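You operate a simulated robot arm through the tools that you are given. There is no shell and no other tool. Be economical: measure what you need, move in short steps, check, and stop when the job is done.

Carry out the task below with a simulated two-armed robot. There is one attempt and no reset: what you move stays moved.

## Task
Put one of the black weights from the second shelf from the bottom of the open rack in the blue tray. Put one of the bare cones from the black table on the third shelf from the bottom of the open rack. Switch the green rocker on. Put one of the wooden wedges from the grey workbench on the shelf of the red stand. Put the tall purple cone on the yellow table. Put the labelled jar that says "soda" from the grey workbench on the top of the narrow stand and the labelled jar that says "weld" on the shelf under the pale workbench. Put the card tube marked "5" from the yellow table on the grey workbench. Open the green flap. Any order will do. Set down upright: bare cone, wooden wedge, tall purple cone, labelled jar, card tube.

Only the result counts: the job must be done as asked and must still hold three seconds after the hand-in. Knocking over, shifting, dropping, spilling or breaking anything else fails it.

## Robot
Two 7-joint arms with fingered hands on one trunk, on a base that drives. Base frame: it is fixed to the floor where the robot stands at the start and does not move with it; the origin is under the middle of the robot, x ahead of it, y to its left, z up. Lengths are in mm, angles in degrees, forces in N, time in s.
The left shoulder is at the start at [70, 166, 1360], the right one opposite. With the tool pointing down near the work surface each hand reaches from about 100 to 520 mm from the robot's upright axis, wherever it stands, measured 20 degrees to its own side. Places, roughly: bare cone (7x7x12 cm) [5200, -200, 800]; black weight (5x5x5 cm) [500, 0, 500]; blue tray (25x19x6 cm) [500, -400, 500]; card tube [8500, -2500, 750]; green flap [300, -3500, 300]; green rocker [8000, -200, 800]; grey workbench [8200, 0, 800]; labelled jar [8250, 500, 750]; shelf of the red stand (23x48 cm) [8260, -920, 320]; shelf under the pale workbench [8200, 2000, 200]; tall purple cone [8250, 500, 750]; third shelf of the open rack [600, 0, 800]; top of the narrow stand (64x15 cm) [4000, -2000, 860]; wooden wedge (8x3x4 cm) [8300, -200, 800]; yellow table [8300, -2100, 800]. Payload 4.1 kg a hand.
The tool frame of a hand sits at the grasp point between the pads (the TCP): z along the fingers, y along the line on which they close. The tips reach 32 mm beyond it. The gripper opens to 108 mm. The gripper's body begins 38 mm behind the TCP. The gripper is a hand of 4 fingers: y runs from the thumb to the fingers, the wrist lies at [-16, -108, -186] in the tool frame, and closing takes about 1.5 s.
Orientation is that of the tool frame in the base frame, as a unit quaternion [x, y, z, w]. With the fingers straight down and the wrist toward the robot, the tool's x, y and z point along [0, 1, 0], [1, 0, 0] and [0, 0, -1] of the base frame.

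## Interface
- The arms move only by the tool send_rows. It takes "left_motion", "right_motion" or both (then of equal length, played together; a hand with none holds still); each is a list that holds one entry, the list of rows, each a list of 7 numbers: the shift along the tool's x, y, z in mm, then the turn, a rotation vector about the tool's x, y, z in degrees, then the gripper command, from -1 (fully open) to 1 (shut), values between in proportion. In form: [[[x, y, z, ax, ay, az, grip], ...]]. A call has 1 to 10 rows; each row shifts and turns the commanded pose from where the row before left it, along the tool's axes as they then stand. Rows are played at 5 a second. More than 50 mm and 8.6 degrees between two rows, or a gripper value outside its range, and nothing of the call is played. A pose out of reach is approached as far as the arm can. The call stops where the force on the tool passes 40 N (or 10 N more than at its start, if that is more) or the arm is blocked; 0.2 s more then pass. The fingers move at their own pace (about 45 mm/s each) and stop on an object; they squeeze with about 28 N. The grip force told is the motor's: it shows also when the fingers shut on nothing. Time passes only in rows, and 0.2 s behind the last, so rows that do not move let the fingers close. The reply holds the time, the measured pose of the TCP, the force on the tool along the base axes, the opening and the grip force, in the units named above and with some noise, with the torque about the TCP (base axes, N m) and any sound that the robot's microphone picked up.
- Cameras (640 x 400 px; columns grow to the right, rows downward): "scene" is now at [130.7, -1.7, 1566]; the picture's right is [-0.03, -1.00, -0.00], its down [-0.76, 0.02, -0.65] and it looks along [0.65, -0.02, -0.76] (base axes); focal length 288 px, centre (320, 200). "left" rides on the left gripper at [-64, -93, -132] in its tool frame; the picture's right is [-0.80, -0.28, 0.53], its down [0.55, -0.71, 0.45] and it looks along [0.25, 0.65, 0.72] (tool axes); focal length 247 px, centre (320, 200). "right" rides on the right gripper at [64, -93, -132] in its tool frame; the picture's right is [-0.80, 0.28, -0.53], its down [-0.55, -0.71, 0.45] and it looks along [-0.25, 0.65, 0.72] (tool axes); focal length 247 px, centre (320, 200).
- camera(camera): a new picture of that camera. The clock stands still meanwhile.
- raise_lower(by): slides the trunk up (or, below 0, down) by that many mm; the arms and the scene camera ride with it, the base frame stays. It gives what a move gives, with no picture.
- roll_base(legs): drives the robot by 1 to 6 legs, each [ahead, left, turn to the left] in mm, mm and degrees, along the robot's own axes; the way and the turn of a leg run together, so that a leg with both is an arc; at most 1500 mm and 180 degrees a leg. The arms and the cameras ride along, it lands a little off, and it stops where it bumps. It gives what a move gives.
- set_grasp(shape, hand): the hand has 4 fingers and takes this shape, open, in about a second: jaw (thumb against the fingers, like two jaws); tri (thumb and two fingers); tip (a fingertip pinch); poke (one finger out to press); point (the index stretched); flat (the hand flat); cup (the hand cupped); fist (a fist). The gripper value then closes the fingers along that shape, each until it touches; the sizes above hold for jaw. It gives what a move gives, with no picture.
- turn_head(pan, tilt): turns the head with the scene camera to pan (to the left, within 86 degrees either way) and tilt (down, from -29 to 69), counted from straight ahead of the robot. It gives what a move gives.
- locate(camera, pixels): there is no depth. For up to 12 entries [column, row, z] of the newest picture of that camera ("zoom" is the newest enlarged one), the place [x, y] in the base frame at which the ray of that pixel passes the height z, good to about 2 mm. The clock stands still meanwhile.
- zoom(camera, box): a new picture of the part [left, top, right, bottom] of that camera's present view, enlarged. The clock stands still meanwhile.
- sign_off(): hands the job in; it is judged then, once.

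Keep the steps short. Do not move on a guess: measure, check each grasp and each placing, and mend mistakes. In all there are 322 turns and 200 pictures (those below and enlarged ones count). Leave the grippers open and the arms clear of the work at the hand-in unless told otherwise, and finish with a single line.

The tools are called after "Emit:" as a command line: name --argument value ..., lists and objects as JSON in quotes. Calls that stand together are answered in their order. send_rows: Moves the arms, as the interface text tells. Its arguments: {"type":"object","properties":{"left_motion":{"type":"array"},"right_motion":{"type":"array"}},"required":[]} The other tools are called the same way: raise_lower (by) slides the trunk up or down; set_grasp (shape, hand) gives the hand a shape; roll_base (legs) drives the base; turn_head (pan, tilt) turns the head that bears the scene camera; camera (camera) takes a picture; locate (camera, pixels) gives the place at which the rays of pixels pass given heights; zoom (camera, box) takes an enlarged picture of a part of a camera's view; sign_off () hands the job in.

At the start:

```text
time_s: 0.0
left_tool_pos: [614.0, -64.5, 1169.2]
left_ee_rot: [0.707, 0.707, 0.0, 0.0]
left_wrist_force: [0.6, -0.5, 0.8]
left_moment: [0.01, -0.02, 0.02]
left_grip_width: 107.4
left_grip_force: 0.1
left_shape: jaw
right_tool_pos: [322.0, -364.8, 959.3]
right_ee_rot: [0.707, 0.707, -0.001, 0.0]
right_wrist_force: [-0.3, 1.2, 0.5]
right_moment: [-0.01, 0.01, 0.0]
right_grip_width: 107.8
right_grip_force: 0.1
right_shape: jaw
trunk travel left (down, up): [-866.0, 74.0]
robot x, y, heading: [-1.8, 0.9, -0.1]
head pan, tilt: [-1.6, 49.6]
```

scene: 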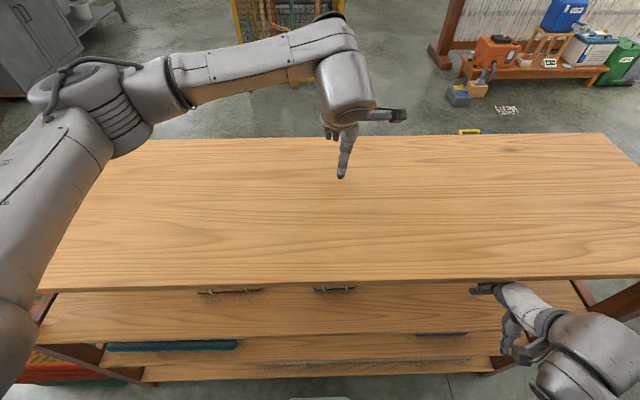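
right: 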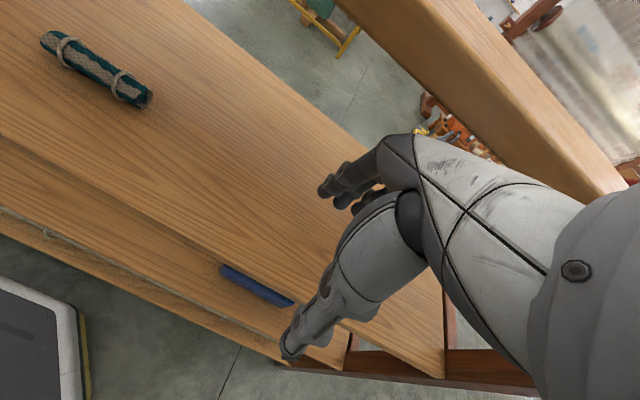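
left: 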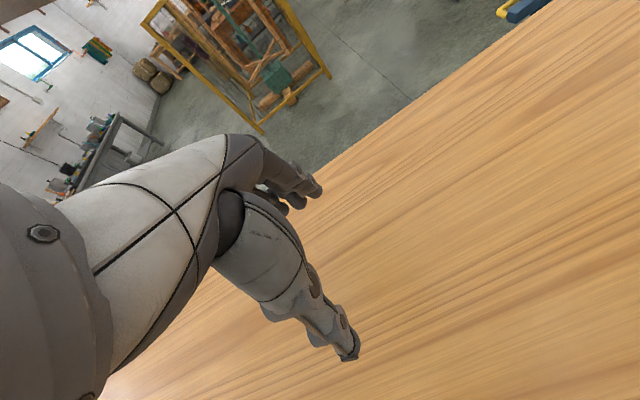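

I see the rack ahead with the left arm over its top. I'll back away from the rack to see the shelves.

Emit:
roll_base --legs '[[-700, 0, 0]]'

Emit:
turn_head --pan 0 --tilt 35

Emit:
camera --camera "scene"

```text
time_s: 3.8
left_tool_pos: [-86.3, -65.4, 1169.4]
left_ee_rot: [0.708, 0.707, 0.0, 0.001]
left_wrist_force: [-0.2, -0.5, 0.2]
left_moment: [0.01, 0.02, 0.01]
left_grip_width: 107.3
left_grip_force: 0.0
left_shape: jaw
right_tool_pos: [-379.6, -365.9, 959.0]
right_ee_rot: [0.707, 0.707, 0.0, 0.0]
right_wrist_force: [1.0, -0.3, 0.8]
right_moment: [-0.05, -0.01, 0.0]
right_grip_width: 107.8
right_grip_force: 0.0
right_shape: jaw
trunk travel left (down, up): [-866.0, 74.0]
robot x, y, heading: [-701.8, -2.1, -0.1]
head pan, tilt: [-1.6, 49.6]
```

```text
time_s: 4.6
left_tool_pos: [-88.7, -65.0, 1169.7]
left_ee_rot: [0.707, 0.707, 0.0, 0.0]
left_wrist_force: [0.8, 0.1, 0.1]
left_moment: [-0.01, 0.02, 0.05]
left_grip_width: 107.6
left_grip_force: 0.2
left_shape: jaw
right_tool_pos: [-381.1, -365.8, 959.4]
right_ee_rot: [0.708, 0.706, 0.0, -0.001]
right_wrist_force: [-0.7, -0.7, -0.2]
right_moment: [0.01, 0.02, -0.03]
right_grip_width: 107.7
right_grip_force: 0.0
right_shape: jaw
trunk travel left (down, up): [-866.0, 74.0]
robot x, y, heading: [-704.8, 1.3, -0.3]
head pan, tilt: [0.0, 35.0]
```

```text
196 pictures are left
```

scene: 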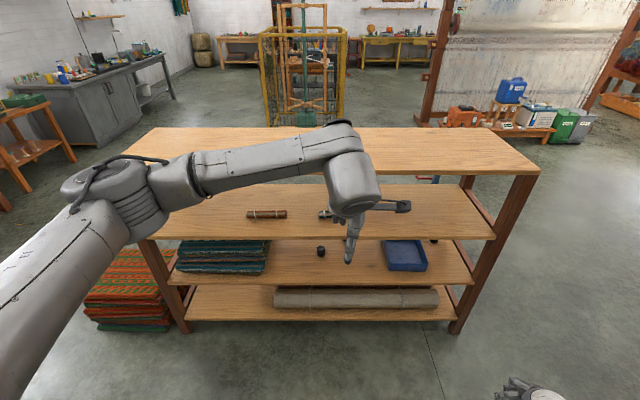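

The left arm blocks the view, so I'll tuck it to the left, then lower the trunk for a look at the shelves.

Emit:
send_rows --left_motion '[[[40, -28, 0, 0, 0, 0, -1], [40, -28, 0, 0, 0, 0, -1], [40, -28, 0, 0, 0, 0, -1], [40, -28, 0, 0, 0, 0, -1], [40, -28, 0, 0, 0, 0, -1], [40, -28, 0, 0, 0, 0, -1], [40, -28, 0, 0, 0, 0, -1], [40, -28, 0, 0, 0, 0, -1], [40, -28, 0, 0, 0, 0, -1], [40, -28, 0, 0, 0, 0, -1]]]'

Emit:
raise_lower --by -550

Emit:
turn_head --pan 0 --tilt 20

Emit:
camera --camera "scene"

```text
time_s: 6.8
left_tool_pos: [-330.8, 342.9, 1164.9]
left_ee_rot: [0.709, 0.705, 0.002, 0.0]
left_wrist_force: [0.0, 0.4, 0.4]
left_moment: [0.0, 0.01, 0.0]
left_grip_width: 107.8
left_grip_force: 0.0
left_shape: jaw
left hand out of reach, approached as far as the arm can: row 7, 8, 9
right_tool_pos: [-380.6, -366.8, 959.1]
right_ee_rot: [0.707, 0.707, 0.001, -0.001]
right_wrist_force: [0.4, -0.6, -0.2]
right_moment: [0.02, 0.0, -0.01]
right_grip_width: 107.9
right_grip_force: 0.1
right_shape: jaw
trunk travel left (down, up): [-866.0, 74.0]
robot x, y, heading: [-699.5, 3.0, -0.1]
head pan, tilt: [0.0, 35.0]
```

```text
refused: -550 is not a number from -400 to 400
```

```text
time_s: 7.6
left_tool_pos: [-330.1, 345.8, 1163.4]
left_ee_rot: [0.708, 0.707, 0.0, 0.0]
left_wrist_force: [-0.3, -0.6, 0.4]
left_moment: [-0.01, -0.01, 0.01]
left_grip_width: 107.9
left_grip_force: 0.0
left_shape: jaw
right_tool_pos: [-379.2, -365.5, 961.2]
right_ee_rot: [0.707, 0.707, 0.0, 0.0]
right_wrist_force: [-0.5, 0.5, 0.9]
right_moment: [0.0, 0.02, 0.0]
right_grip_width: 107.8
right_grip_force: 0.1
right_shape: jaw
trunk travel left (down, up): [-866.0, 74.0]
robot x, y, heading: [-700.8, -1.3, -0.0]
head pan, tilt: [0.0, 20.0]
```

```text
195 pictures are left
```

scene: 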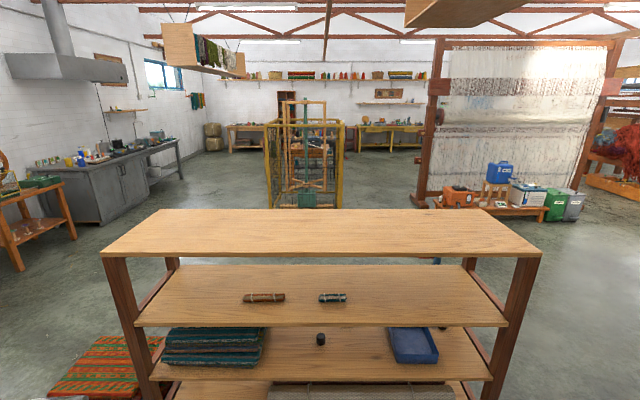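

Lower the trunk in two moves and look again.

Emit:
raise_lower --by -400

Emit:
raise_lower --by -150

Emit:
camera --camera "scene"

```text
time_s: 11.4
left_tool_pos: [-330.8, 344.9, 763.1]
left_ee_rot: [0.708, 0.707, 0.001, 0.001]
left_wrist_force: [-1.3, -0.2, -0.4]
left_moment: [0.01, 0.02, 0.0]
left_grip_width: 107.5
left_grip_force: 0.0
left_shape: jaw
right_tool_pos: [-380.8, -365.6, 561.5]
right_ee_rot: [0.708, 0.706, 0.0, 0.0]
right_wrist_force: [0.6, 0.2, 0.4]
right_moment: [0.02, 0.01, 0.0]
right_grip_width: 107.7
right_grip_force: 0.1
right_shape: jaw
trunk travel left (down, up): [-466.0, 474.0]
robot x, y, heading: [-700.5, -0.3, -0.2]
head pan, tilt: [0.0, 20.0]
```

```text
time_s: 13.2
left_tool_pos: [-331.7, 344.6, 613.1]
left_ee_rot: [0.708, 0.707, 0.0, -0.001]
left_wrist_force: [0.2, 0.6, -0.6]
left_moment: [-0.01, -0.01, -0.01]
left_grip_width: 107.8
left_grip_force: 0.0
left_shape: jaw
right_tool_pos: [-380.9, -365.2, 410.2]
right_ee_rot: [0.708, 0.706, 0.001, 0.0]
right_wrist_force: [-0.2, 1.0, 0.7]
right_moment: [0.02, -0.02, -0.01]
right_grip_width: 108.0
right_grip_force: 0.1
right_shape: jaw
trunk travel left (down, up): [-316.0, 624.0]
robot x, y, heading: [-700.5, -0.9, -0.2]
head pan, tilt: [0.0, 20.0]
```

```text
194 pictures are left
```

scene: 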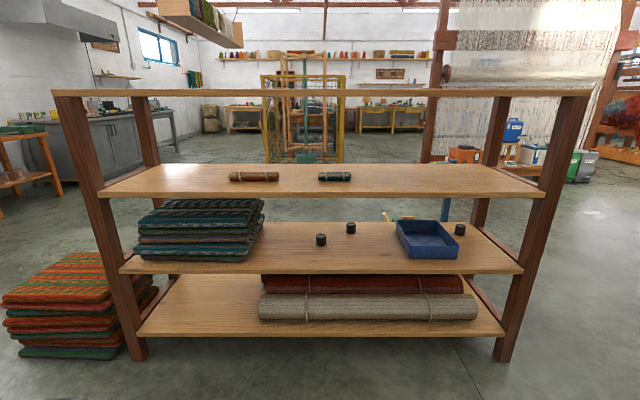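

I see weights at (321,240), (350,228), (460,229) and the tray at (427,240). Measuring their positions and the shelf edges.

Emit:
locate --camera "scene" --pixels '[[321, 246, 420], [350, 234, 420], [460, 235, 420], [320, 263, 420], [320, 197, 695], [410, 259, 420], [457, 259, 420], [396, 222, 480], [440, 221, 480], [465, 249, 480], [404, 247, 480], [321, 234, 445]]'

Emit:
zoom --camera "scene" --box '[260, 180, 480, 290]'

```text
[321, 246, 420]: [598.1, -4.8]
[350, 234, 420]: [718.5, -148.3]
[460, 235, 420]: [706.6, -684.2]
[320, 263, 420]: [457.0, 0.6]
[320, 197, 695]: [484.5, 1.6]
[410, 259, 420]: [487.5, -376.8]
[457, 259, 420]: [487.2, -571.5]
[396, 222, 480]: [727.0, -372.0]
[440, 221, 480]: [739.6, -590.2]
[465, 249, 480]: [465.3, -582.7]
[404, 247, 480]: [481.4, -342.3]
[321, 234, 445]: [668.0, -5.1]
```

```text
2.91 times, centred on (370, 235) of scene
```

zoom: 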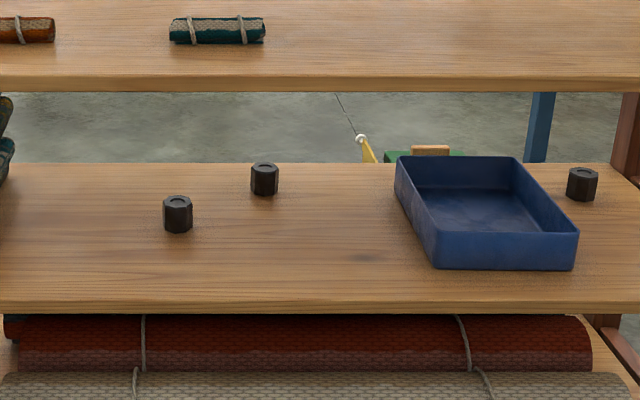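

Weight base front at about (598,-5), shelf surface at z≈420. I'll turn the right hand so that it closes sideways and points forward, 30° below level, first yawing it and raising it.

Emit:
send_rows --right_motion '[[[0, 0, -12, 0, 0, -8.5, -1], [0, 0, -12, 0, 0, -8.5, -1], [0, 0, -12, 0, 0, -8.5, -1], [0, 0, -12, 0, 0, -8.5, -1], [0, 0, -12, 0, 0, -8.5, -1], [0, 0, -12, 0, 0, -8.5, -1], [0, 0, -12, 0, 0, -8.5, -1], [0, 0, -12, 0, 0, -8.5, -1], [0, 0, -12, 0, 0, -8.5, -1], [0, 0, -12, 0, 0, -8.5, -1]]]'

Emit:
send_rows --right_motion '[[[0, 0, 0, 0, 0, -5, -1], [0, 0, 0, 0, -8.5, 0, -1], [0, 0, 0, 0, -8.5, 0, -1], [0, 0, 0, 0, -8.5, 0, -1], [0, 0, 0, 0, -8.5, 0, -1], [0, 0, 0, 0, -8.5, 0, -1], [0, 0, 0, 0, -8.5, 0, -1], [0, 0, 0, 0, -8.5, 0, -1]]]'

```text
time_s: 15.4
left_tool_pos: [-330.7, 345.7, 613.3]
left_ee_rot: [0.708, 0.707, 0.0, 0.001]
left_wrist_force: [-0.2, -0.1, 0.5]
left_moment: [-0.04, -0.01, 0.02]
left_grip_width: 107.6
left_grip_force: 0.2
left_shape: jaw
right_tool_pos: [-381.4, -366.9, 530.6]
right_ee_rot: [0.044, 0.999, 0.0, -0.001]
right_wrist_force: [0.5, -0.1, -0.3]
right_moment: [-0.01, -0.02, -0.03]
right_grip_width: 107.8
right_grip_force: 0.1
right_shape: jaw
trunk travel left (down, up): [-316.0, 624.0]
robot x, y, heading: [-699.0, -0.2, 0.1]
head pan, tilt: [0.0, 20.0]
```

```text
time_s: 17.2
left_tool_pos: [-331.6, 344.9, 613.8]
left_ee_rot: [0.708, 0.706, 0.001, 0.0]
left_wrist_force: [-0.3, 0.1, 0.3]
left_moment: [0.02, -0.02, 0.03]
left_grip_width: 107.9
left_grip_force: 0.0
left_shape: jaw
right_tool_pos: [-375.5, -404.2, 537.4]
right_ee_rot: [0.001, 0.868, 0.001, 0.496]
right_wrist_force: [0.2, -1.4, 0.2]
right_moment: [-0.03, 0.0, -0.02]
right_grip_width: 107.8
right_grip_force: 0.1
right_shape: jaw
right hand out of reach, approached as far as the arm can: row 5, 6, 7, 8
trunk travel left (down, up): [-316.0, 624.0]
robot x, y, heading: [-700.3, 2.2, -0.0]
head pan, tilt: [0.0, 20.0]
```

Orientation is right. Now bring the right hand forward and inward, relative to the robot, before driving.

Emit:
send_rows --right_motion '[[[-13, 37, 22.5, 0, 0, 0, -1], [-13, 37, 22.5, 0, 0, 0, -1], [-13, 37, 22.5, 0, 0, 0, -1], [-13, 37, 22.5, 0, 0, 0, -1], [-13, 37, 22.5, 0, 0, 0, -1], [-13, 37, 22.5, 0, 0, 0, -1]]]'

Emit:
camera --camera "right"

Emit:
camera --camera "scene"

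```text
time_s: 18.6
left_tool_pos: [-331.1, 345.4, 612.1]
left_ee_rot: [0.707, 0.707, 0.0, 0.001]
left_wrist_force: [-0.2, 0.1, -0.3]
left_moment: [-0.02, 0.01, 0.02]
left_grip_width: 107.8
left_grip_force: 0.0
left_shape: jaw
right_tool_pos: [-232.5, -264.3, 512.3]
right_ee_rot: [0.0, 0.868, -0.001, 0.497]
right_wrist_force: [-0.9, -0.2, 1.1]
right_moment: [0.02, 0.0, 0.02]
right_grip_width: 107.9
right_grip_force: 0.0
right_shape: jaw
right hand out of reach, approached as far as the arm can: row 1, 2, 3, 4, 5, 6
trunk travel left (down, up): [-316.0, 624.0]
robot x, y, heading: [-700.5, -2.8, 0.2]
head pan, tilt: [0.0, 20.0]
```

```text
192 pictures are left
```

right: 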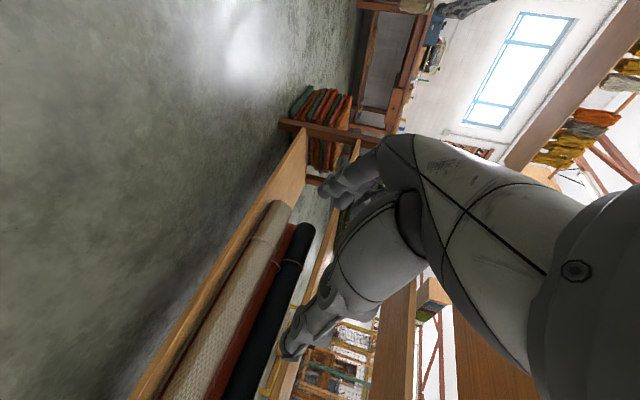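

```text
191 pictures are left
```

scene: 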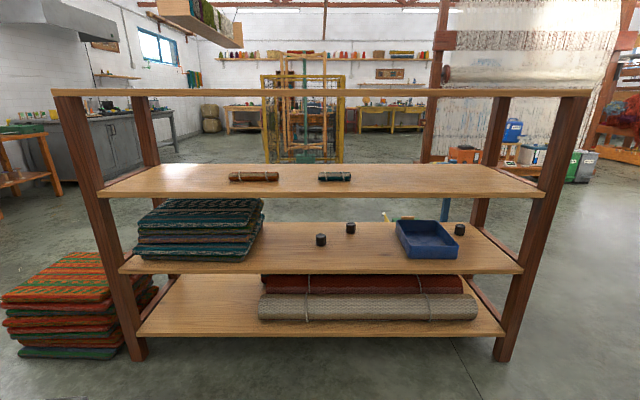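

The arm seems folded to its limit (wrist too near the shoulder). I'll reach further forward and see whether the pose becomes exact.

Emit:
send_rows --right_motion '[[[-20, 0, 35, 0, 0, 0, -1], [-20, 0, 35, 0, 0, 0, -1], [-20, 0, 35, 0, 0, 0, -1]]]'

```text
time_s: 19.4
left_tool_pos: [-331.8, 345.4, 613.5]
left_ee_rot: [0.708, 0.707, 0.0, 0.0]
left_wrist_force: [0.1, -0.6, 1.0]
left_moment: [0.01, -0.01, -0.01]
left_grip_width: 107.7
left_grip_force: 0.1
left_shape: jaw
right_tool_pos: [-115.8, -261.9, 511.6]
right_ee_rot: [0.001, 0.868, 0.0, 0.496]
right_wrist_force: [-0.3, -0.1, 1.1]
right_moment: [0.0, 0.0, -0.03]
right_grip_width: 108.1
right_grip_force: 0.0
right_shape: jaw
trunk travel left (down, up): [-316.0, 624.0]
robot x, y, heading: [-700.5, -2.5, 0.1]
head pan, tilt: [0.0, 20.0]
```

The pose now tracks exactly. Drive so the right hand sits about 100 mm in front of the weight, above its top.

Emit:
roll_base --legs '[[0, 257, 0], [626, 0, 0]]'

Emit:
turn_head --pan -15 --tilt 45

Emit:
camera --camera "right"

Emit:
camera --camera "scene"

```text
time_s: 24.3
left_tool_pos: [291.3, 601.0, 612.7]
left_ee_rot: [0.709, 0.706, 0.001, 0.002]
left_wrist_force: [0.9, -0.1, -0.5]
left_moment: [0.02, -0.02, -0.01]
left_grip_width: 107.8
left_grip_force: 0.0
left_shape: jaw
right_tool_pos: [496.8, -4.7, 509.2]
right_ee_rot: [0.001, 0.872, 0.0, 0.49]
right_wrist_force: [0.1, -0.7, -0.7]
right_moment: [0.02, -0.02, 0.0]
right_grip_width: 107.9
right_grip_force: 0.1
right_shape: jaw
trunk travel left (down, up): [-316.0, 624.0]
robot x, y, heading: [-80.0, 257.0, -0.1]
head pan, tilt: [0.0, 20.0]
stopped in leg 2: the robot was blocked; the commanded pose is now the measured one
```

```text
time_s: 25.2
left_tool_pos: [290.0, 601.8, 613.5]
left_ee_rot: [0.709, 0.705, 0.001, 0.001]
left_wrist_force: [0.3, 0.3, -0.4]
left_moment: [0.01, 0.01, 0.04]
left_grip_width: 108.0
left_grip_force: 0.1
left_shape: jaw
right_tool_pos: [496.6, -4.1, 508.2]
right_ee_rot: [0.001, 0.872, 0.0, 0.49]
right_wrist_force: [0.3, -0.3, -0.1]
right_moment: [-0.03, 0.0, -0.01]
right_grip_width: 108.0
right_grip_force: 0.0
right_shape: jaw
trunk travel left (down, up): [-316.0, 624.0]
robot x, y, heading: [-79.6, 260.0, -0.3]
head pan, tilt: [-15.0, 45.0]
```

```text
190 pictures are left
```

right: 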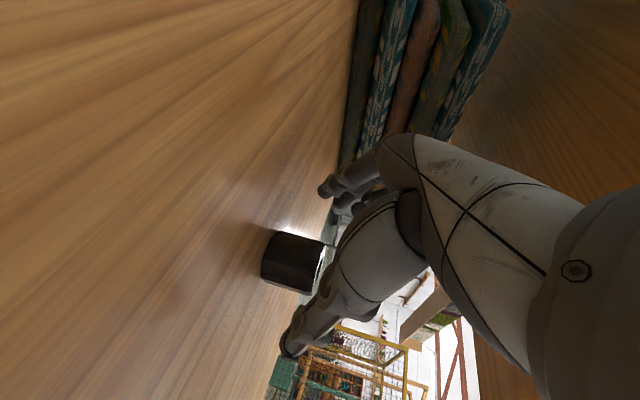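

```text
189 pictures are left
```

scene: 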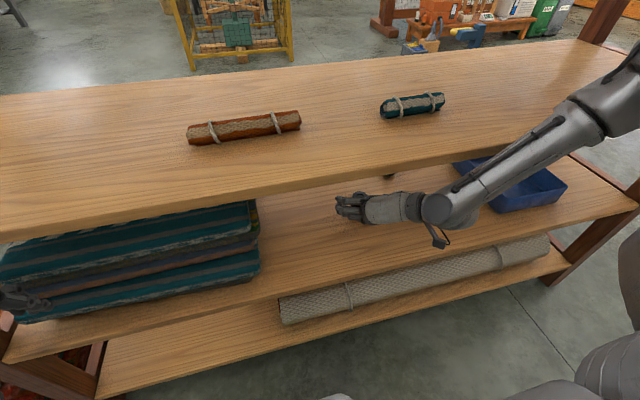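

Something blocked the drive at robot x=-80; the shelf may be higher/nearer than I estimated. I'll measure via rays in the right camera and the scene camera at two heights.

Emit:
locate --camera "right" --pixels '[[272, 232, 420], [272, 232, 455], [262, 276, 420], [262, 276, 455], [311, 293, 470], [311, 293, 505], [327, 244, 470], [327, 244, 505]]'

Emit:
locate --camera "scene" --pixels '[[320, 305, 420], [320, 305, 455], [320, 290, 420], [320, 181, 720], [320, 181, 755], [320, 195, 695], [320, 195, 730]]'

Emit:
zoom --camera "scene" --box '[320, 140, 520, 265]'

```text
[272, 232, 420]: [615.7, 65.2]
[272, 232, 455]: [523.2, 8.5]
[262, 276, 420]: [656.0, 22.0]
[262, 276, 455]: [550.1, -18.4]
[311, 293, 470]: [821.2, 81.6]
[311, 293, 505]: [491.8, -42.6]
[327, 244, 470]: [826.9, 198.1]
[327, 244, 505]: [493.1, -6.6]
```

```text
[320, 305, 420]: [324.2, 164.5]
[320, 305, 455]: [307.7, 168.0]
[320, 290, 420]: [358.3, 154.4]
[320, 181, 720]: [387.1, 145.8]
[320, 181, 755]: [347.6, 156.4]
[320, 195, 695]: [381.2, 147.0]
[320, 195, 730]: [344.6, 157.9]
```

```text
3.20 times, centred on (420, 202) of scene
```

zoom: 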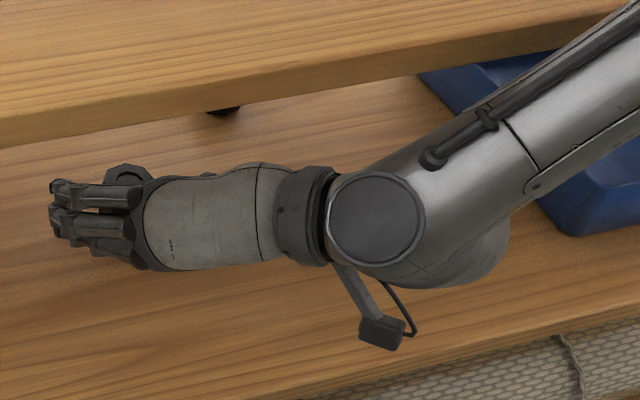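

Both rays agree on a shelf height near z=452, with the weight at about (567,-4) and the rack front at x≈345. I suspect the left hand bumped the rack; checking with its camera.

Emit:
camera --camera "left"

Emit:
turn_head --pan 50 --tilt 45

Emit:
camera --camera "scene"

```text
187 pictures are left
```

left: 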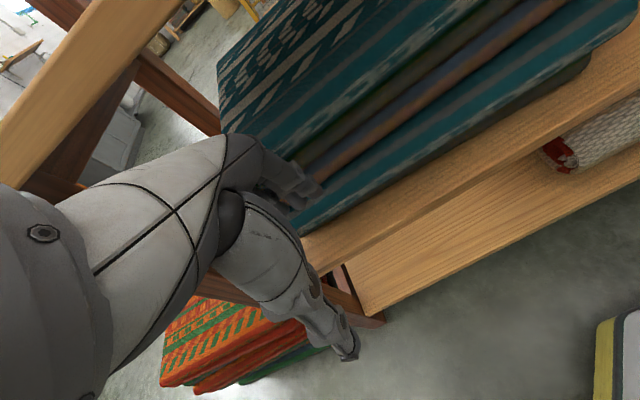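

```text
time_s: 26.5
left_tool_pos: [290.7, 602.6, 614.3]
left_ee_rot: [0.708, 0.706, 0.002, 0.001]
left_wrist_force: [0.6, 0.2, 0.3]
left_moment: [0.0, -0.02, 0.01]
left_grip_width: 108.0
left_grip_force: 0.1
left_shape: jaw
right_tool_pos: [495.4, -3.7, 508.2]
right_ee_rot: [0.001, 0.872, 0.001, 0.49]
right_wrist_force: [0.3, -0.4, 0.2]
right_moment: [-0.01, -0.01, -0.04]
right_grip_width: 107.8
right_grip_force: 0.1
right_shape: jaw
trunk travel left (down, up): [-316.0, 624.0]
robot x, y, heading: [-80.7, 255.8, -0.1]
head pan, tilt: [50.0, 45.0]
```

```text
186 pictures are left
```

scene: 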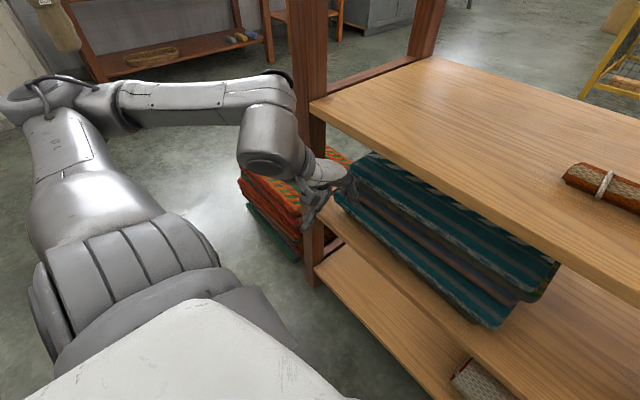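

The left hand is right against the rugs. I'll withdraw it back, outward and up, and then check.

Emit:
send_rows --left_motion '[[[0, -30, 0, 0, 0, 0, -1], [0, -30, -10, 0, 0, 0, -1], [20, -30, -10, 0, 0, 0, -1], [20, -30, -10, 0, 0, 0, -1]]]'

Emit:
camera --camera "scene"

```text
time_s: 27.5
left_tool_pos: [261.3, 613.3, 621.1]
left_ee_rot: [0.708, 0.706, 0.0, 0.002]
left_wrist_force: [0.0, 0.2, -0.7]
left_moment: [0.03, -0.02, -0.01]
left_grip_width: 107.8
left_grip_force: 0.0
left_shape: jaw
left hand out of reach, approached as far as the arm can: row 1, 2, 3, 4
right_tool_pos: [497.7, -3.8, 507.4]
right_ee_rot: [0.0, 0.871, 0.001, 0.491]
right_wrist_force: [0.1, 0.1, 0.0]
right_moment: [0.01, -0.03, 0.02]
right_grip_width: 108.0
right_grip_force: 0.0
right_shape: jaw
trunk travel left (down, up): [-316.0, 624.0]
robot x, y, heading: [-81.7, 257.2, -0.5]
head pan, tilt: [50.0, 45.0]
```

```text
185 pictures are left
```

scene: 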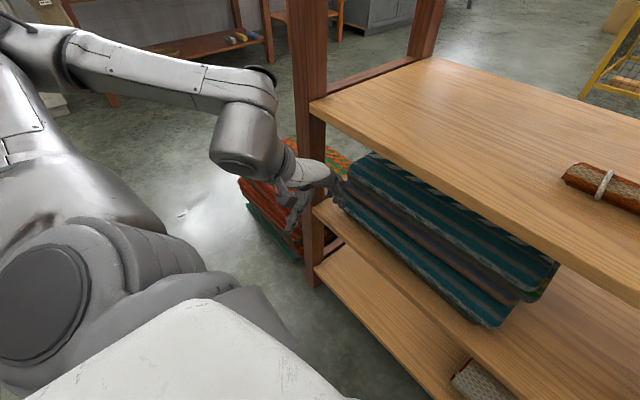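

Left hand is clear now. Move the right hand forward and down around the weight (fingers open), 3 small rows.

Emit:
send_rows --right_motion '[[[-5.7, 0, 23, 0, 0, 0, -1], [-5.7, 0, 23, 0, 0, 0, -1], [-5.7, 0, 23, 0, 0, 0, -1]]]'

Emit:
camera --camera "right"

```text
time_s: 28.5
left_tool_pos: [256.6, 597.2, 621.1]
left_ee_rot: [0.724, 0.689, 0.002, 0.004]
left_wrist_force: [-0.2, 0.7, -0.7]
left_moment: [-0.05, 0.0, 0.0]
left_grip_width: 107.9
left_grip_force: 0.1
left_shape: jaw
right_tool_pos: [522.8, -33.0, 486.5]
right_ee_rot: [0.019, 0.875, -0.008, 0.484]
right_wrist_force: [-0.6, -0.8, -0.3]
right_moment: [0.08, 0.02, 0.0]
right_grip_width: 107.6
right_grip_force: 0.0
right_shape: jaw
trunk travel left (down, up): [-316.0, 624.0]
robot x, y, heading: [-95.2, 252.7, -2.6]
head pan, tilt: [50.0, 45.0]
stopped in row 3 (right hand): the arm was blocked; the commanded pose is now the measured one
```

```text
184 pictures are left
```

right: 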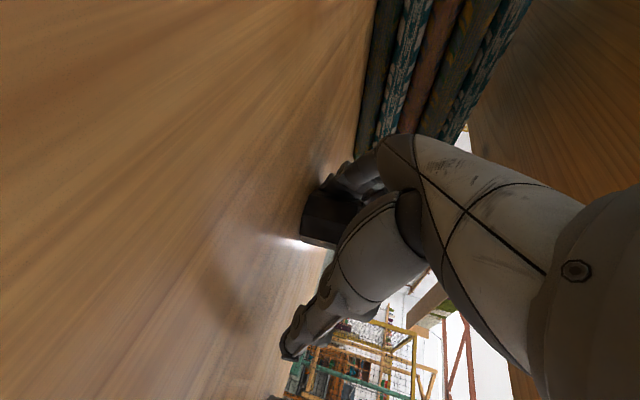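

Blocked again and the robot got nudged (heading -2.6°). Look at the right forearm to see what touches.

Emit:
turn_head --pan -45 --tilt 40

Emit:
camera --camera "scene"

```text
time_s: 30.2
left_tool_pos: [256.6, 595.2, 625.3]
left_ee_rot: [0.724, 0.69, 0.003, 0.004]
left_wrist_force: [1.3, -0.2, -1.1]
left_moment: [-0.03, 0.0, 0.02]
left_grip_width: 107.7
left_grip_force: 0.1
left_shape: jaw
right_tool_pos: [522.5, -32.8, 486.2]
right_ee_rot: [0.018, 0.875, -0.006, 0.484]
right_wrist_force: [-0.1, 0.4, -0.4]
right_moment: [-0.02, -0.01, -0.04]
right_grip_width: 108.0
right_grip_force: 0.1
right_shape: jaw
trunk travel left (down, up): [-316.0, 624.0]
robot x, y, heading: [-94.4, 253.8, -2.6]
head pan, tilt: [-45.0, 40.0]
```

```text
183 pictures are left
```

scene: 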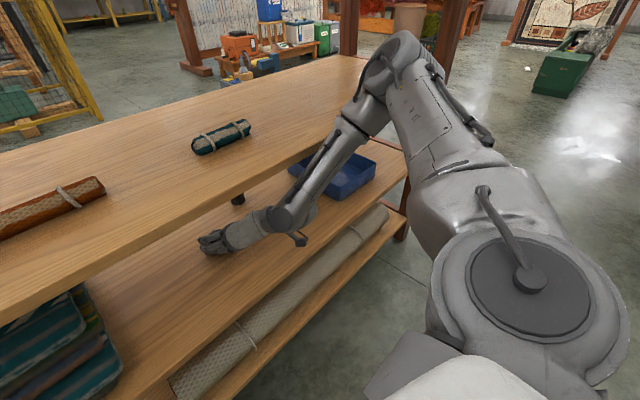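

The elbow is high and the forearm presses the third-shelf edge. I'll back out, lower the trunk and raise the hand so the forearm goes in level.

Emit:
roll_base --legs '[[-420, 0, 0], [0, 0, 2.6]]'

Emit:
send_rows --right_motion '[[[-40, 0, -23, 0, 0, 0, -1], [-40, 0, -23, 0, 0, 0, -1], [-40, 0, -23, 0, 0, 0, -1], [-40, 0, -23, 0, 0, 0, -1], [-40, 0, -23, 0, 0, 0, -1]]]'

Emit:
raise_lower --by -230

Emit:
camera --camera "scene"

```text
time_s: 30.9
left_tool_pos: [259.6, 595.0, 621.7]
left_ee_rot: [0.725, 0.689, -0.001, 0.002]
left_wrist_force: [-0.8, -0.7, 0.0]
left_moment: [-0.01, 0.0, 0.01]
left_grip_width: 108.0
left_grip_force: 0.0
left_shape: jaw
right_tool_pos: [521.2, -34.1, 482.3]
right_ee_rot: [0.02, 0.877, -0.005, 0.481]
right_wrist_force: [-3.3, -1.8, 7.7]
right_moment: [0.49, -0.09, 0.18]
right_grip_width: 108.0
right_grip_force: 0.1
right_shape: jaw
trunk travel left (down, up): [-316.0, 624.0]
robot x, y, heading: [-96.0, 254.7, -3.0]
head pan, tilt: [-45.0, 40.0]
stopped in leg 1: the robot was blocked; the commanded pose is now the measured one
```

```text
time_s: 31.9
left_tool_pos: [261.0, 593.4, 625.2]
left_ee_rot: [0.725, 0.689, 0.0, 0.0]
left_wrist_force: [0.1, 0.1, -0.2]
left_moment: [0.02, 0.01, -0.01]
left_grip_width: 107.8
left_grip_force: 0.1
left_shape: jaw
right_tool_pos: [465.8, -67.3, 533.1]
right_ee_rot: [0.044, 0.924, -0.018, 0.38]
right_wrist_force: [0.4, 0.9, -0.6]
right_moment: [0.0, -0.02, 0.01]
right_grip_width: 108.0
right_grip_force: 0.0
right_shape: jaw
trunk travel left (down, up): [-316.0, 624.0]
robot x, y, heading: [-96.5, 257.4, -3.1]
head pan, tilt: [-45.0, 40.0]
stopped in row 4 (right hand): the arm was blocked; the commanded pose is now the measured one
```

```text
time_s: 32.9
left_tool_pos: [261.9, 593.4, 552.3]
left_ee_rot: [0.726, 0.688, 0.0, 0.001]
left_wrist_force: [1.4, 0.9, 0.3]
left_moment: [0.01, 0.02, 0.0]
left_grip_width: 107.7
left_grip_force: 0.0
left_shape: jaw
right_tool_pos: [476.6, -60.9, 477.7]
right_ee_rot: [0.043, 0.917, -0.014, 0.396]
right_wrist_force: [-9.4, -2.3, 27.8]
right_moment: [1.56, -0.49, 0.42]
right_grip_width: 108.1
right_grip_force: 0.0
right_shape: jaw
trunk travel left (down, up): [-249.0, 691.0]
robot x, y, heading: [-97.3, 255.4, -3.0]
head pan, tilt: [-45.0, 40.0]
stopped: the force on the tool passed its limit at 64 N (the readings are from after the stop); the commanded pose is now the measured one
```

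```text
182 pictures are left
```

scene: 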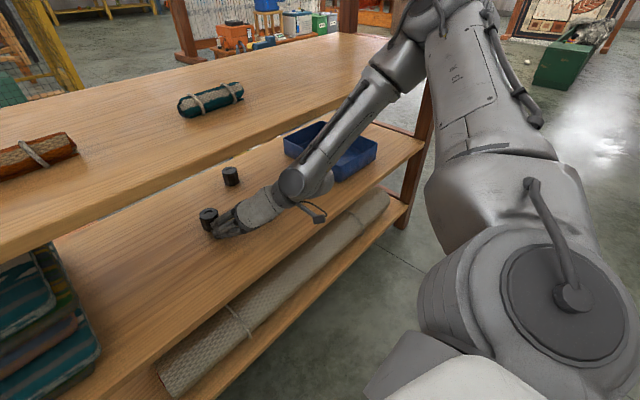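

The hand pressed on the shelf after the blocked retreat. Raise the trunk back to relieve it, then look.

Emit:
raise_lower --by 60

Emit:
camera --camera "right"

Emit:
zoom --camera "scene" --box '[160, 60, 440, 240]'

```text
time_s: 33.9
left_tool_pos: [261.6, 592.0, 612.1]
left_ee_rot: [0.725, 0.689, -0.001, 0.0]
left_wrist_force: [0.4, 0.9, 0.0]
left_moment: [-0.02, -0.06, -0.03]
left_grip_width: 107.7
left_grip_force: 0.0
left_shape: jaw
right_tool_pos: [472.6, -63.0, 530.6]
right_ee_rot: [0.042, 0.92, -0.014, 0.39]
right_wrist_force: [0.1, 0.3, 0.1]
right_moment: [0.01, -0.01, 0.01]
right_grip_width: 108.1
right_grip_force: 0.2
right_shape: jaw
trunk travel left (down, up): [-309.0, 631.0]
robot x, y, heading: [-100.1, 257.0, -3.0]
head pan, tilt: [-45.0, 40.0]
```

```text
181 pictures are left
```

right: 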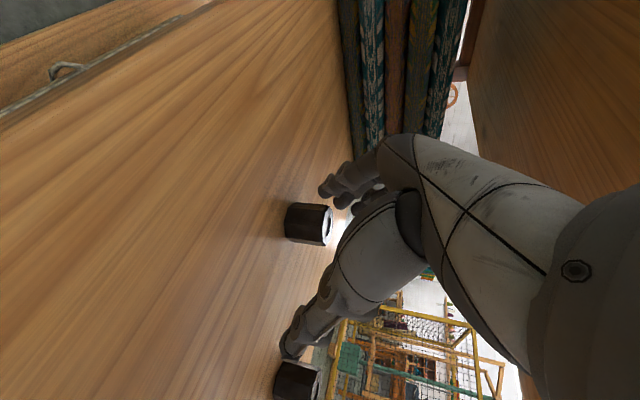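

```text
2.22 times, centred on (300, 150) of scene
```

zoom: 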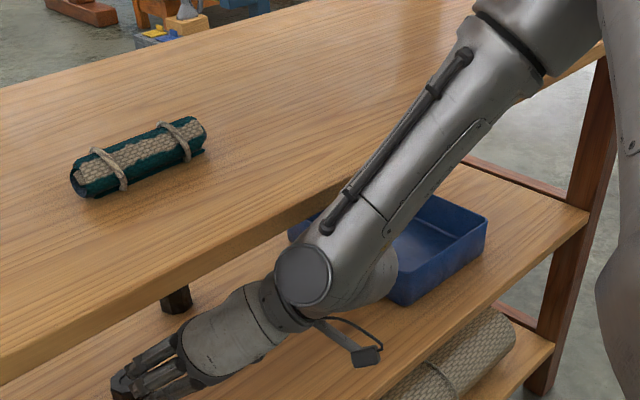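

The weight still stands upright and nothing is touched now. Try retreating in one short leg.

Emit:
roll_base --legs '[[-100, 0, 0]]'

```text
time_s: 35.0
left_tool_pos: [158.7, 599.7, 611.9]
left_ee_rot: [0.725, 0.689, -0.001, 0.001]
left_wrist_force: [0.0, -0.2, 0.6]
left_moment: [-0.03, -0.02, 0.04]
left_grip_width: 107.6
left_grip_force: 0.0
left_shape: jaw
right_tool_pos: [373.8, -55.0, 533.3]
right_ee_rot: [0.041, 0.919, -0.015, 0.392]
right_wrist_force: [-0.3, 0.1, 0.5]
right_moment: [0.0, 0.0, 0.0]
right_grip_width: 108.0
right_grip_force: 0.1
right_shape: jaw
trunk travel left (down, up): [-309.0, 631.0]
robot x, y, heading: [-201.4, 260.8, -2.8]
head pan, tilt: [-45.0, 40.0]
```

Free now. Retreat 300 more and straighten.

Emit:
roll_base --legs '[[-300, 0, 0], [0, 0, 2.8]]'

Emit:
raise_lower --by -250

```text
time_s: 37.4
left_tool_pos: [-148.8, 631.0, 611.5]
left_ee_rot: [0.708, 0.706, 0.0, 0.0]
left_wrist_force: [0.2, 0.0, -0.6]
left_moment: [0.0, 0.0, 0.01]
left_grip_width: 107.8
left_grip_force: 0.1
left_shape: jaw
right_tool_pos: [97.6, -13.3, 532.8]
right_ee_rot: [0.019, 0.92, -0.005, 0.391]
right_wrist_force: [-0.5, 0.1, -0.2]
right_moment: [0.01, -0.03, 0.03]
right_grip_width: 108.1
right_grip_force: 0.0
right_shape: jaw
trunk travel left (down, up): [-309.0, 631.0]
robot x, y, heading: [-492.2, 272.4, -0.1]
head pan, tilt: [-45.0, 40.0]
```

```text
time_s: 40.0
left_tool_pos: [-148.2, 631.4, 362.1]
left_ee_rot: [0.707, 0.707, 0.0, 0.0]
left_wrist_force: [-0.6, -0.1, -0.2]
left_moment: [0.02, 0.02, 0.0]
left_grip_width: 107.5
left_grip_force: 0.2
left_shape: jaw
right_tool_pos: [98.4, -12.1, 282.3]
right_ee_rot: [0.019, 0.92, -0.005, 0.392]
right_wrist_force: [0.0, 0.0, 0.6]
right_moment: [-0.01, 0.05, 0.0]
right_grip_width: 107.9
right_grip_force: 0.0
right_shape: jaw
trunk travel left (down, up): [-59.0, 881.0]
robot x, y, heading: [-489.6, 275.4, 0.2]
head pan, tilt: [-45.0, 40.0]
```

Now raise the right hand with the arm, restoring the 30° pitch.

Emit:
send_rows --right_motion '[[[-30, 0, -29, 0, 0, 0, -1], [-30, 0, -29, 0, 0, 0, -1], [-30, 0, -29, 0, 0, 0, -1], [-30, 0, -29, 0, 0, 0, -1], [-30, 0, -29, 0, 0, 0, -1], [-30, 0, -29, 0, 0, 0, -1], [0, 0, 0, 0, -6, 0, -1], [0, 0, 0, 0, -6, 0, -1]]]'

Emit:
turn_head --pan -25 --tilt 25

Emit:
camera --camera "scene"

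```text
time_s: 41.8
left_tool_pos: [-148.4, 631.6, 361.7]
left_ee_rot: [0.708, 0.706, -0.002, 0.0]
left_wrist_force: [0.5, 0.0, 0.3]
left_moment: [0.01, 0.03, 0.0]
left_grip_width: 107.8
left_grip_force: 0.1
left_shape: jaw
right_tool_pos: [130.3, -8.5, 522.2]
right_ee_rot: [0.018, 0.874, -0.006, 0.486]
right_wrist_force: [-0.4, 0.6, 0.3]
right_moment: [0.01, 0.0, -0.01]
right_grip_width: 107.8
right_grip_force: 0.1
right_shape: jaw
right hand out of reach, approached as far as the arm can: row 5, 6
trunk travel left (down, up): [-59.0, 881.0]
robot x, y, heading: [-487.3, 273.5, 0.1]
head pan, tilt: [-45.0, 40.0]
```

```text
time_s: 42.6
left_tool_pos: [-148.5, 630.7, 362.2]
left_ee_rot: [0.708, 0.707, -0.002, 0.0]
left_wrist_force: [0.1, -1.2, 1.2]
left_moment: [0.0, 0.03, 0.02]
left_grip_width: 107.9
left_grip_force: 0.1
left_shape: jaw
right_tool_pos: [128.7, -8.0, 520.8]
right_ee_rot: [0.018, 0.874, -0.007, 0.485]
right_wrist_force: [0.7, -0.4, 0.5]
right_moment: [-0.05, -0.03, -0.01]
right_grip_width: 107.9
right_grip_force: 0.1
right_shape: jaw
trunk travel left (down, up): [-59.0, 881.0]
robot x, y, heading: [-484.7, 274.7, -0.2]
head pan, tilt: [-25.0, 25.0]
```

```text
179 pictures are left
```

scene: 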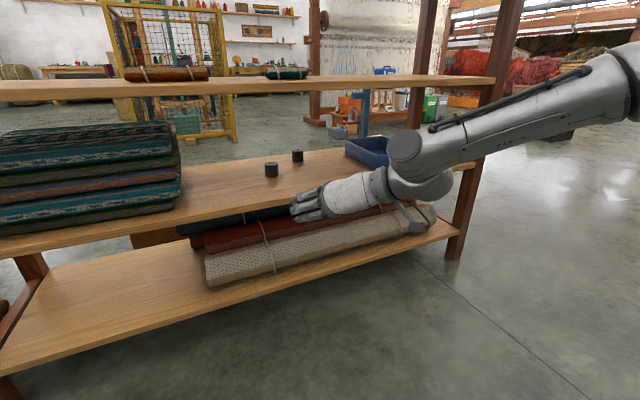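

The elbow is still rather high. Stretching the arm forward should flatten it; extend about 100 mm forward and look.

Emit:
send_rows --right_motion '[[[-18, 0, 31, 0, 0, 0, -1], [-18, 0, 31, 0, 0, 0, -1], [-18, 0, 31, 0, 0, 0, -1]]]'

Emit:
camera --camera "scene"

```text
time_s: 43.5
left_tool_pos: [-149.0, 630.1, 361.8]
left_ee_rot: [0.707, 0.707, -0.001, 0.001]
left_wrist_force: [0.7, -0.2, 0.0]
left_moment: [0.03, -0.02, 0.02]
left_grip_width: 107.8
left_grip_force: 0.1
left_shape: jaw
right_tool_pos: [235.5, -12.5, 518.0]
right_ee_rot: [0.018, 0.874, -0.007, 0.486]
right_wrist_force: [-0.6, 0.7, 0.1]
right_moment: [-0.02, 0.03, 0.0]
right_grip_width: 108.2
right_grip_force: 0.0
right_shape: jaw
trunk travel left (down, up): [-59.0, 881.0]
robot x, y, heading: [-491.7, 274.9, 0.0]
head pan, tilt: [-25.0, 25.0]
```

```text
178 pictures are left
```

scene: 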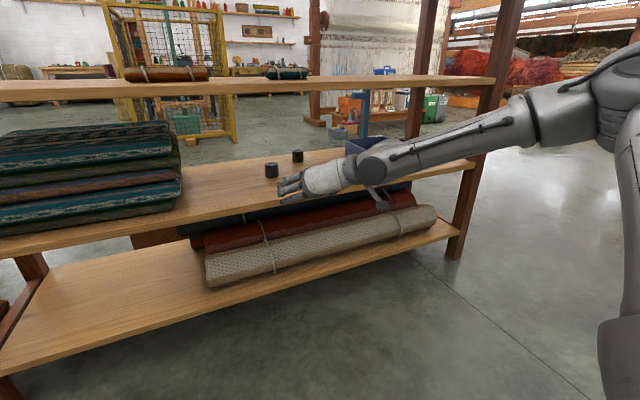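

Flatter now. Re-measure the weight and shelf edge from this view.

Emit:
zoom --camera "scene" --box '[220, 110, 400, 220]'

Emit:
locate --camera "scene" --pixels '[[271, 177, 450], [271, 177, 460], [298, 162, 450], [271, 164, 500], [200, 227, 450], [200, 214, 450]]'

```text
3.56 times, centred on (310, 165) of scene
```

zoom: 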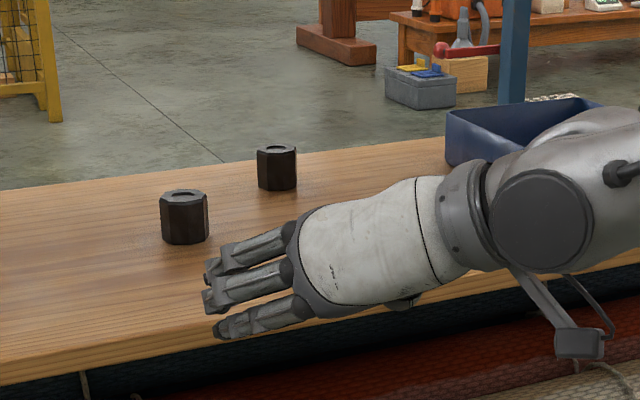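

```text
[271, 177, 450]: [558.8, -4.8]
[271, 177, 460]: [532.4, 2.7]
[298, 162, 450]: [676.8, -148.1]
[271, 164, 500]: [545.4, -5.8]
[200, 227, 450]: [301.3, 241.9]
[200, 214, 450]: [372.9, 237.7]
```

The weight hasn't moved: base front (558,-5) at z=450, centre ≈(570,-6). Drive ahead 230 first with the hand at z≈518, then check.

Emit:
roll_base --legs '[[230, 6, 0]]'

Emit:
camera --camera "scene"

Emit:
camera --camera "right"

```text
time_s: 45.2
left_tool_pos: [87.8, 635.8, 362.1]
left_ee_rot: [0.708, 0.706, 0.0, 0.001]
left_wrist_force: [-0.2, 0.7, 0.0]
left_moment: [0.0, 0.02, 0.0]
left_grip_width: 107.7
left_grip_force: 0.0
left_shape: jaw
right_tool_pos: [470.9, -9.2, 517.3]
right_ee_rot: [0.018, 0.874, -0.007, 0.486]
right_wrist_force: [-1.0, -0.1, 0.4]
right_moment: [0.0, -0.03, -0.01]
right_grip_width: 107.9
right_grip_force: 0.1
right_shape: jaw
trunk travel left (down, up): [-59.0, 881.0]
robot x, y, heading: [-251.8, 280.3, 0.1]
head pan, tilt: [-25.0, 25.0]
```

```text
176 pictures are left
```

scene: 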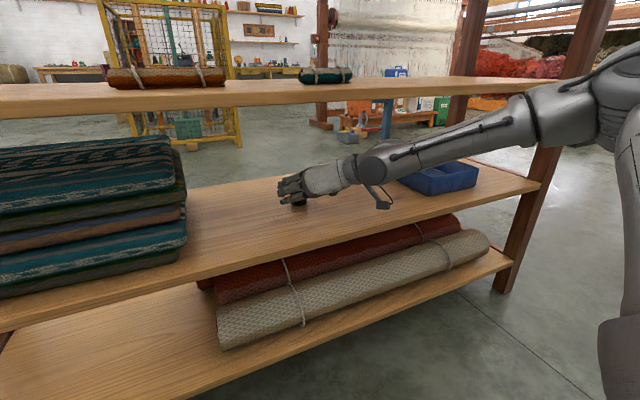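

```text
175 pictures are left
```

right: 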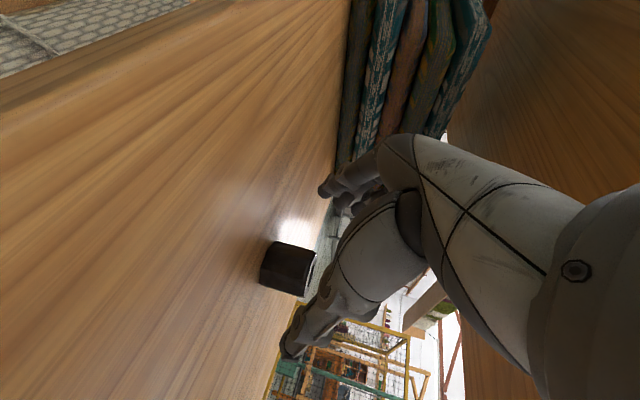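

The weight lies between thumb and fingers. Drive 90 mm ahead, then check before lowering.

Emit:
roll_base --legs '[[88, 3, 0]]'

Emit:
camera --camera "right"

```text
time_s: 46.3
left_tool_pos: [176.2, 639.2, 361.6]
left_ee_rot: [0.708, 0.706, -0.001, 0.0]
left_wrist_force: [0.1, -1.1, 0.1]
left_moment: [-0.02, -0.03, 0.0]
left_grip_width: 108.0
left_grip_force: 0.1
left_shape: jaw
right_tool_pos: [555.8, -6.0, 518.2]
right_ee_rot: [0.019, 0.874, -0.008, 0.486]
right_wrist_force: [0.2, -0.4, 0.2]
right_moment: [-0.01, -0.01, -0.03]
right_grip_width: 108.1
right_grip_force: 0.0
right_shape: jaw
trunk travel left (down, up): [-59.0, 881.0]
robot x, y, heading: [-163.9, 278.2, -0.3]
head pan, tilt: [-25.0, 25.0]
```

```text
174 pictures are left
```

right: 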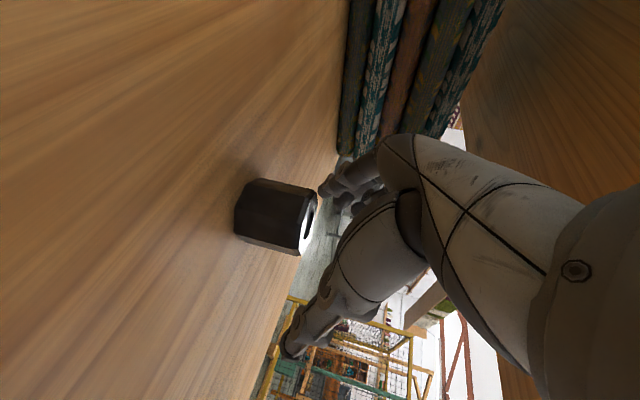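

The weight sits higher in the picture than expected (275,215); locating its top face and base from this camera.

Emit:
zoom --camera "right" --box '[200, 140, 400, 300]'

Emit:
locate --camera "right" --pixels '[[308, 218, 500], [308, 218, 497], [236, 210, 452], [255, 180, 452], [234, 232, 452], [315, 190, 500], [299, 253, 500], [315, 190, 495], [299, 253, 495]]'

```text
2.50 times, centred on (300, 220) of right
```

zoom: 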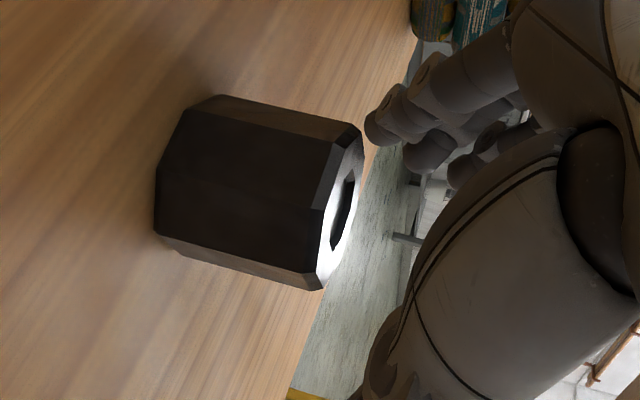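

```text
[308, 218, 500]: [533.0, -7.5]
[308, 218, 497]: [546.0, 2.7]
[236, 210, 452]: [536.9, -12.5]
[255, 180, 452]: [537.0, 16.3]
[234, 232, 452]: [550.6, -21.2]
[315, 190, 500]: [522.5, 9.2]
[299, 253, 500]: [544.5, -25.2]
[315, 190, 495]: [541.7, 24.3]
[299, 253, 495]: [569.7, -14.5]
```

Weight centre ≈(562,0). Lower 28 mm with a 5 mm shift left.

Emit:
send_rows --right_motion '[[[10, 3, 9, 0, 0, 0, -1], [11, 2, 9, 0, 0, 0, -1]]]'

Emit:
camera --camera "right"

```text
time_s: 46.9
left_tool_pos: [175.5, 639.3, 362.8]
left_ee_rot: [0.708, 0.706, -0.001, 0.0]
left_wrist_force: [-0.7, 0.2, -0.4]
left_moment: [0.01, -0.01, -0.04]
left_grip_width: 107.9
left_grip_force: 0.2
left_shape: jaw
right_tool_pos: [560.1, -1.9, 490.4]
right_ee_rot: [0.018, 0.874, -0.007, 0.486]
right_wrist_force: [-0.7, 0.1, 0.4]
right_moment: [0.0, 0.0, 0.01]
right_grip_width: 108.0
right_grip_force: 0.0
right_shape: jaw
trunk travel left (down, up): [-59.0, 881.0]
robot x, y, heading: [-162.7, 283.7, -0.3]
head pan, tilt: [-25.0, 25.0]
```

```text
172 pictures are left
```

right: 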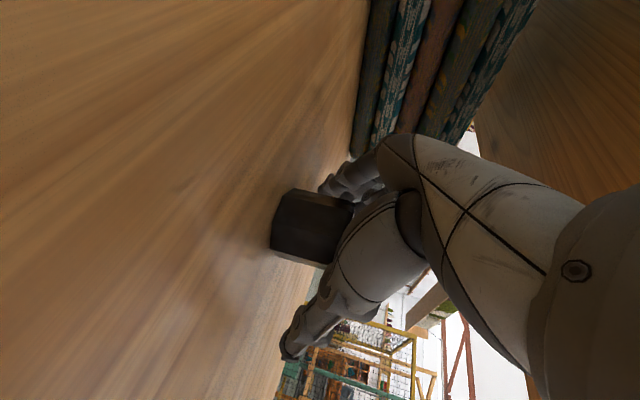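

No contact yet and the weight is between the fingers. Close.

Emit:
send_rows --right_motion '[[[0, 0, 0, 0, 0, 0, 1], [0, 0, 0, 0, 0, 0, 1], [0, 0, 0, 0, 0, 0, 1], [0, 0, 0, 0, 0, 0, 1], [0, 0, 0, 0, 0, 0, 1], [0, 0, 0, 0, 0, 0, 1], [0, 0, 0, 0, 0, 0, 1], [0, 0, 0, 0, 0, 0, 1]]]'

Emit:
camera --camera "right"

```text
time_s: 48.7
left_tool_pos: [174.8, 637.8, 362.0]
left_ee_rot: [0.708, 0.706, -0.001, 0.0]
left_wrist_force: [0.0, 0.7, -0.1]
left_moment: [0.01, -0.02, 0.02]
left_grip_width: 107.7
left_grip_force: 0.1
left_shape: jaw
right_tool_pos: [561.6, -1.5, 491.5]
right_ee_rot: [0.02, 0.874, -0.008, 0.486]
right_wrist_force: [-0.1, -1.7, 0.7]
right_moment: [0.04, -0.02, 0.01]
right_grip_width: 13.9
right_grip_force: 27.9
right_shape: jaw
trunk travel left (down, up): [-59.0, 881.0]
robot x, y, heading: [-164.4, 282.0, -0.1]
head pan, tilt: [-25.0, 25.0]
```

```text
171 pictures are left
```

right: 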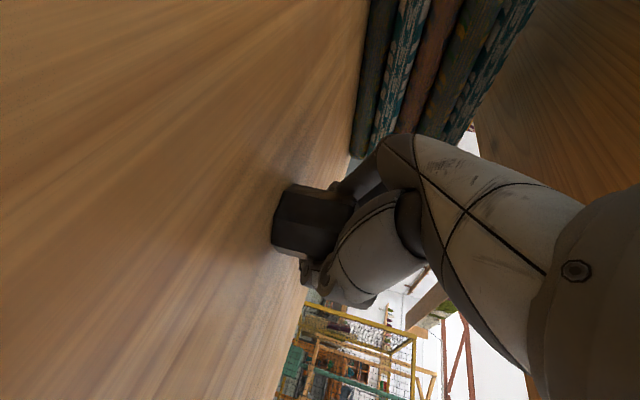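

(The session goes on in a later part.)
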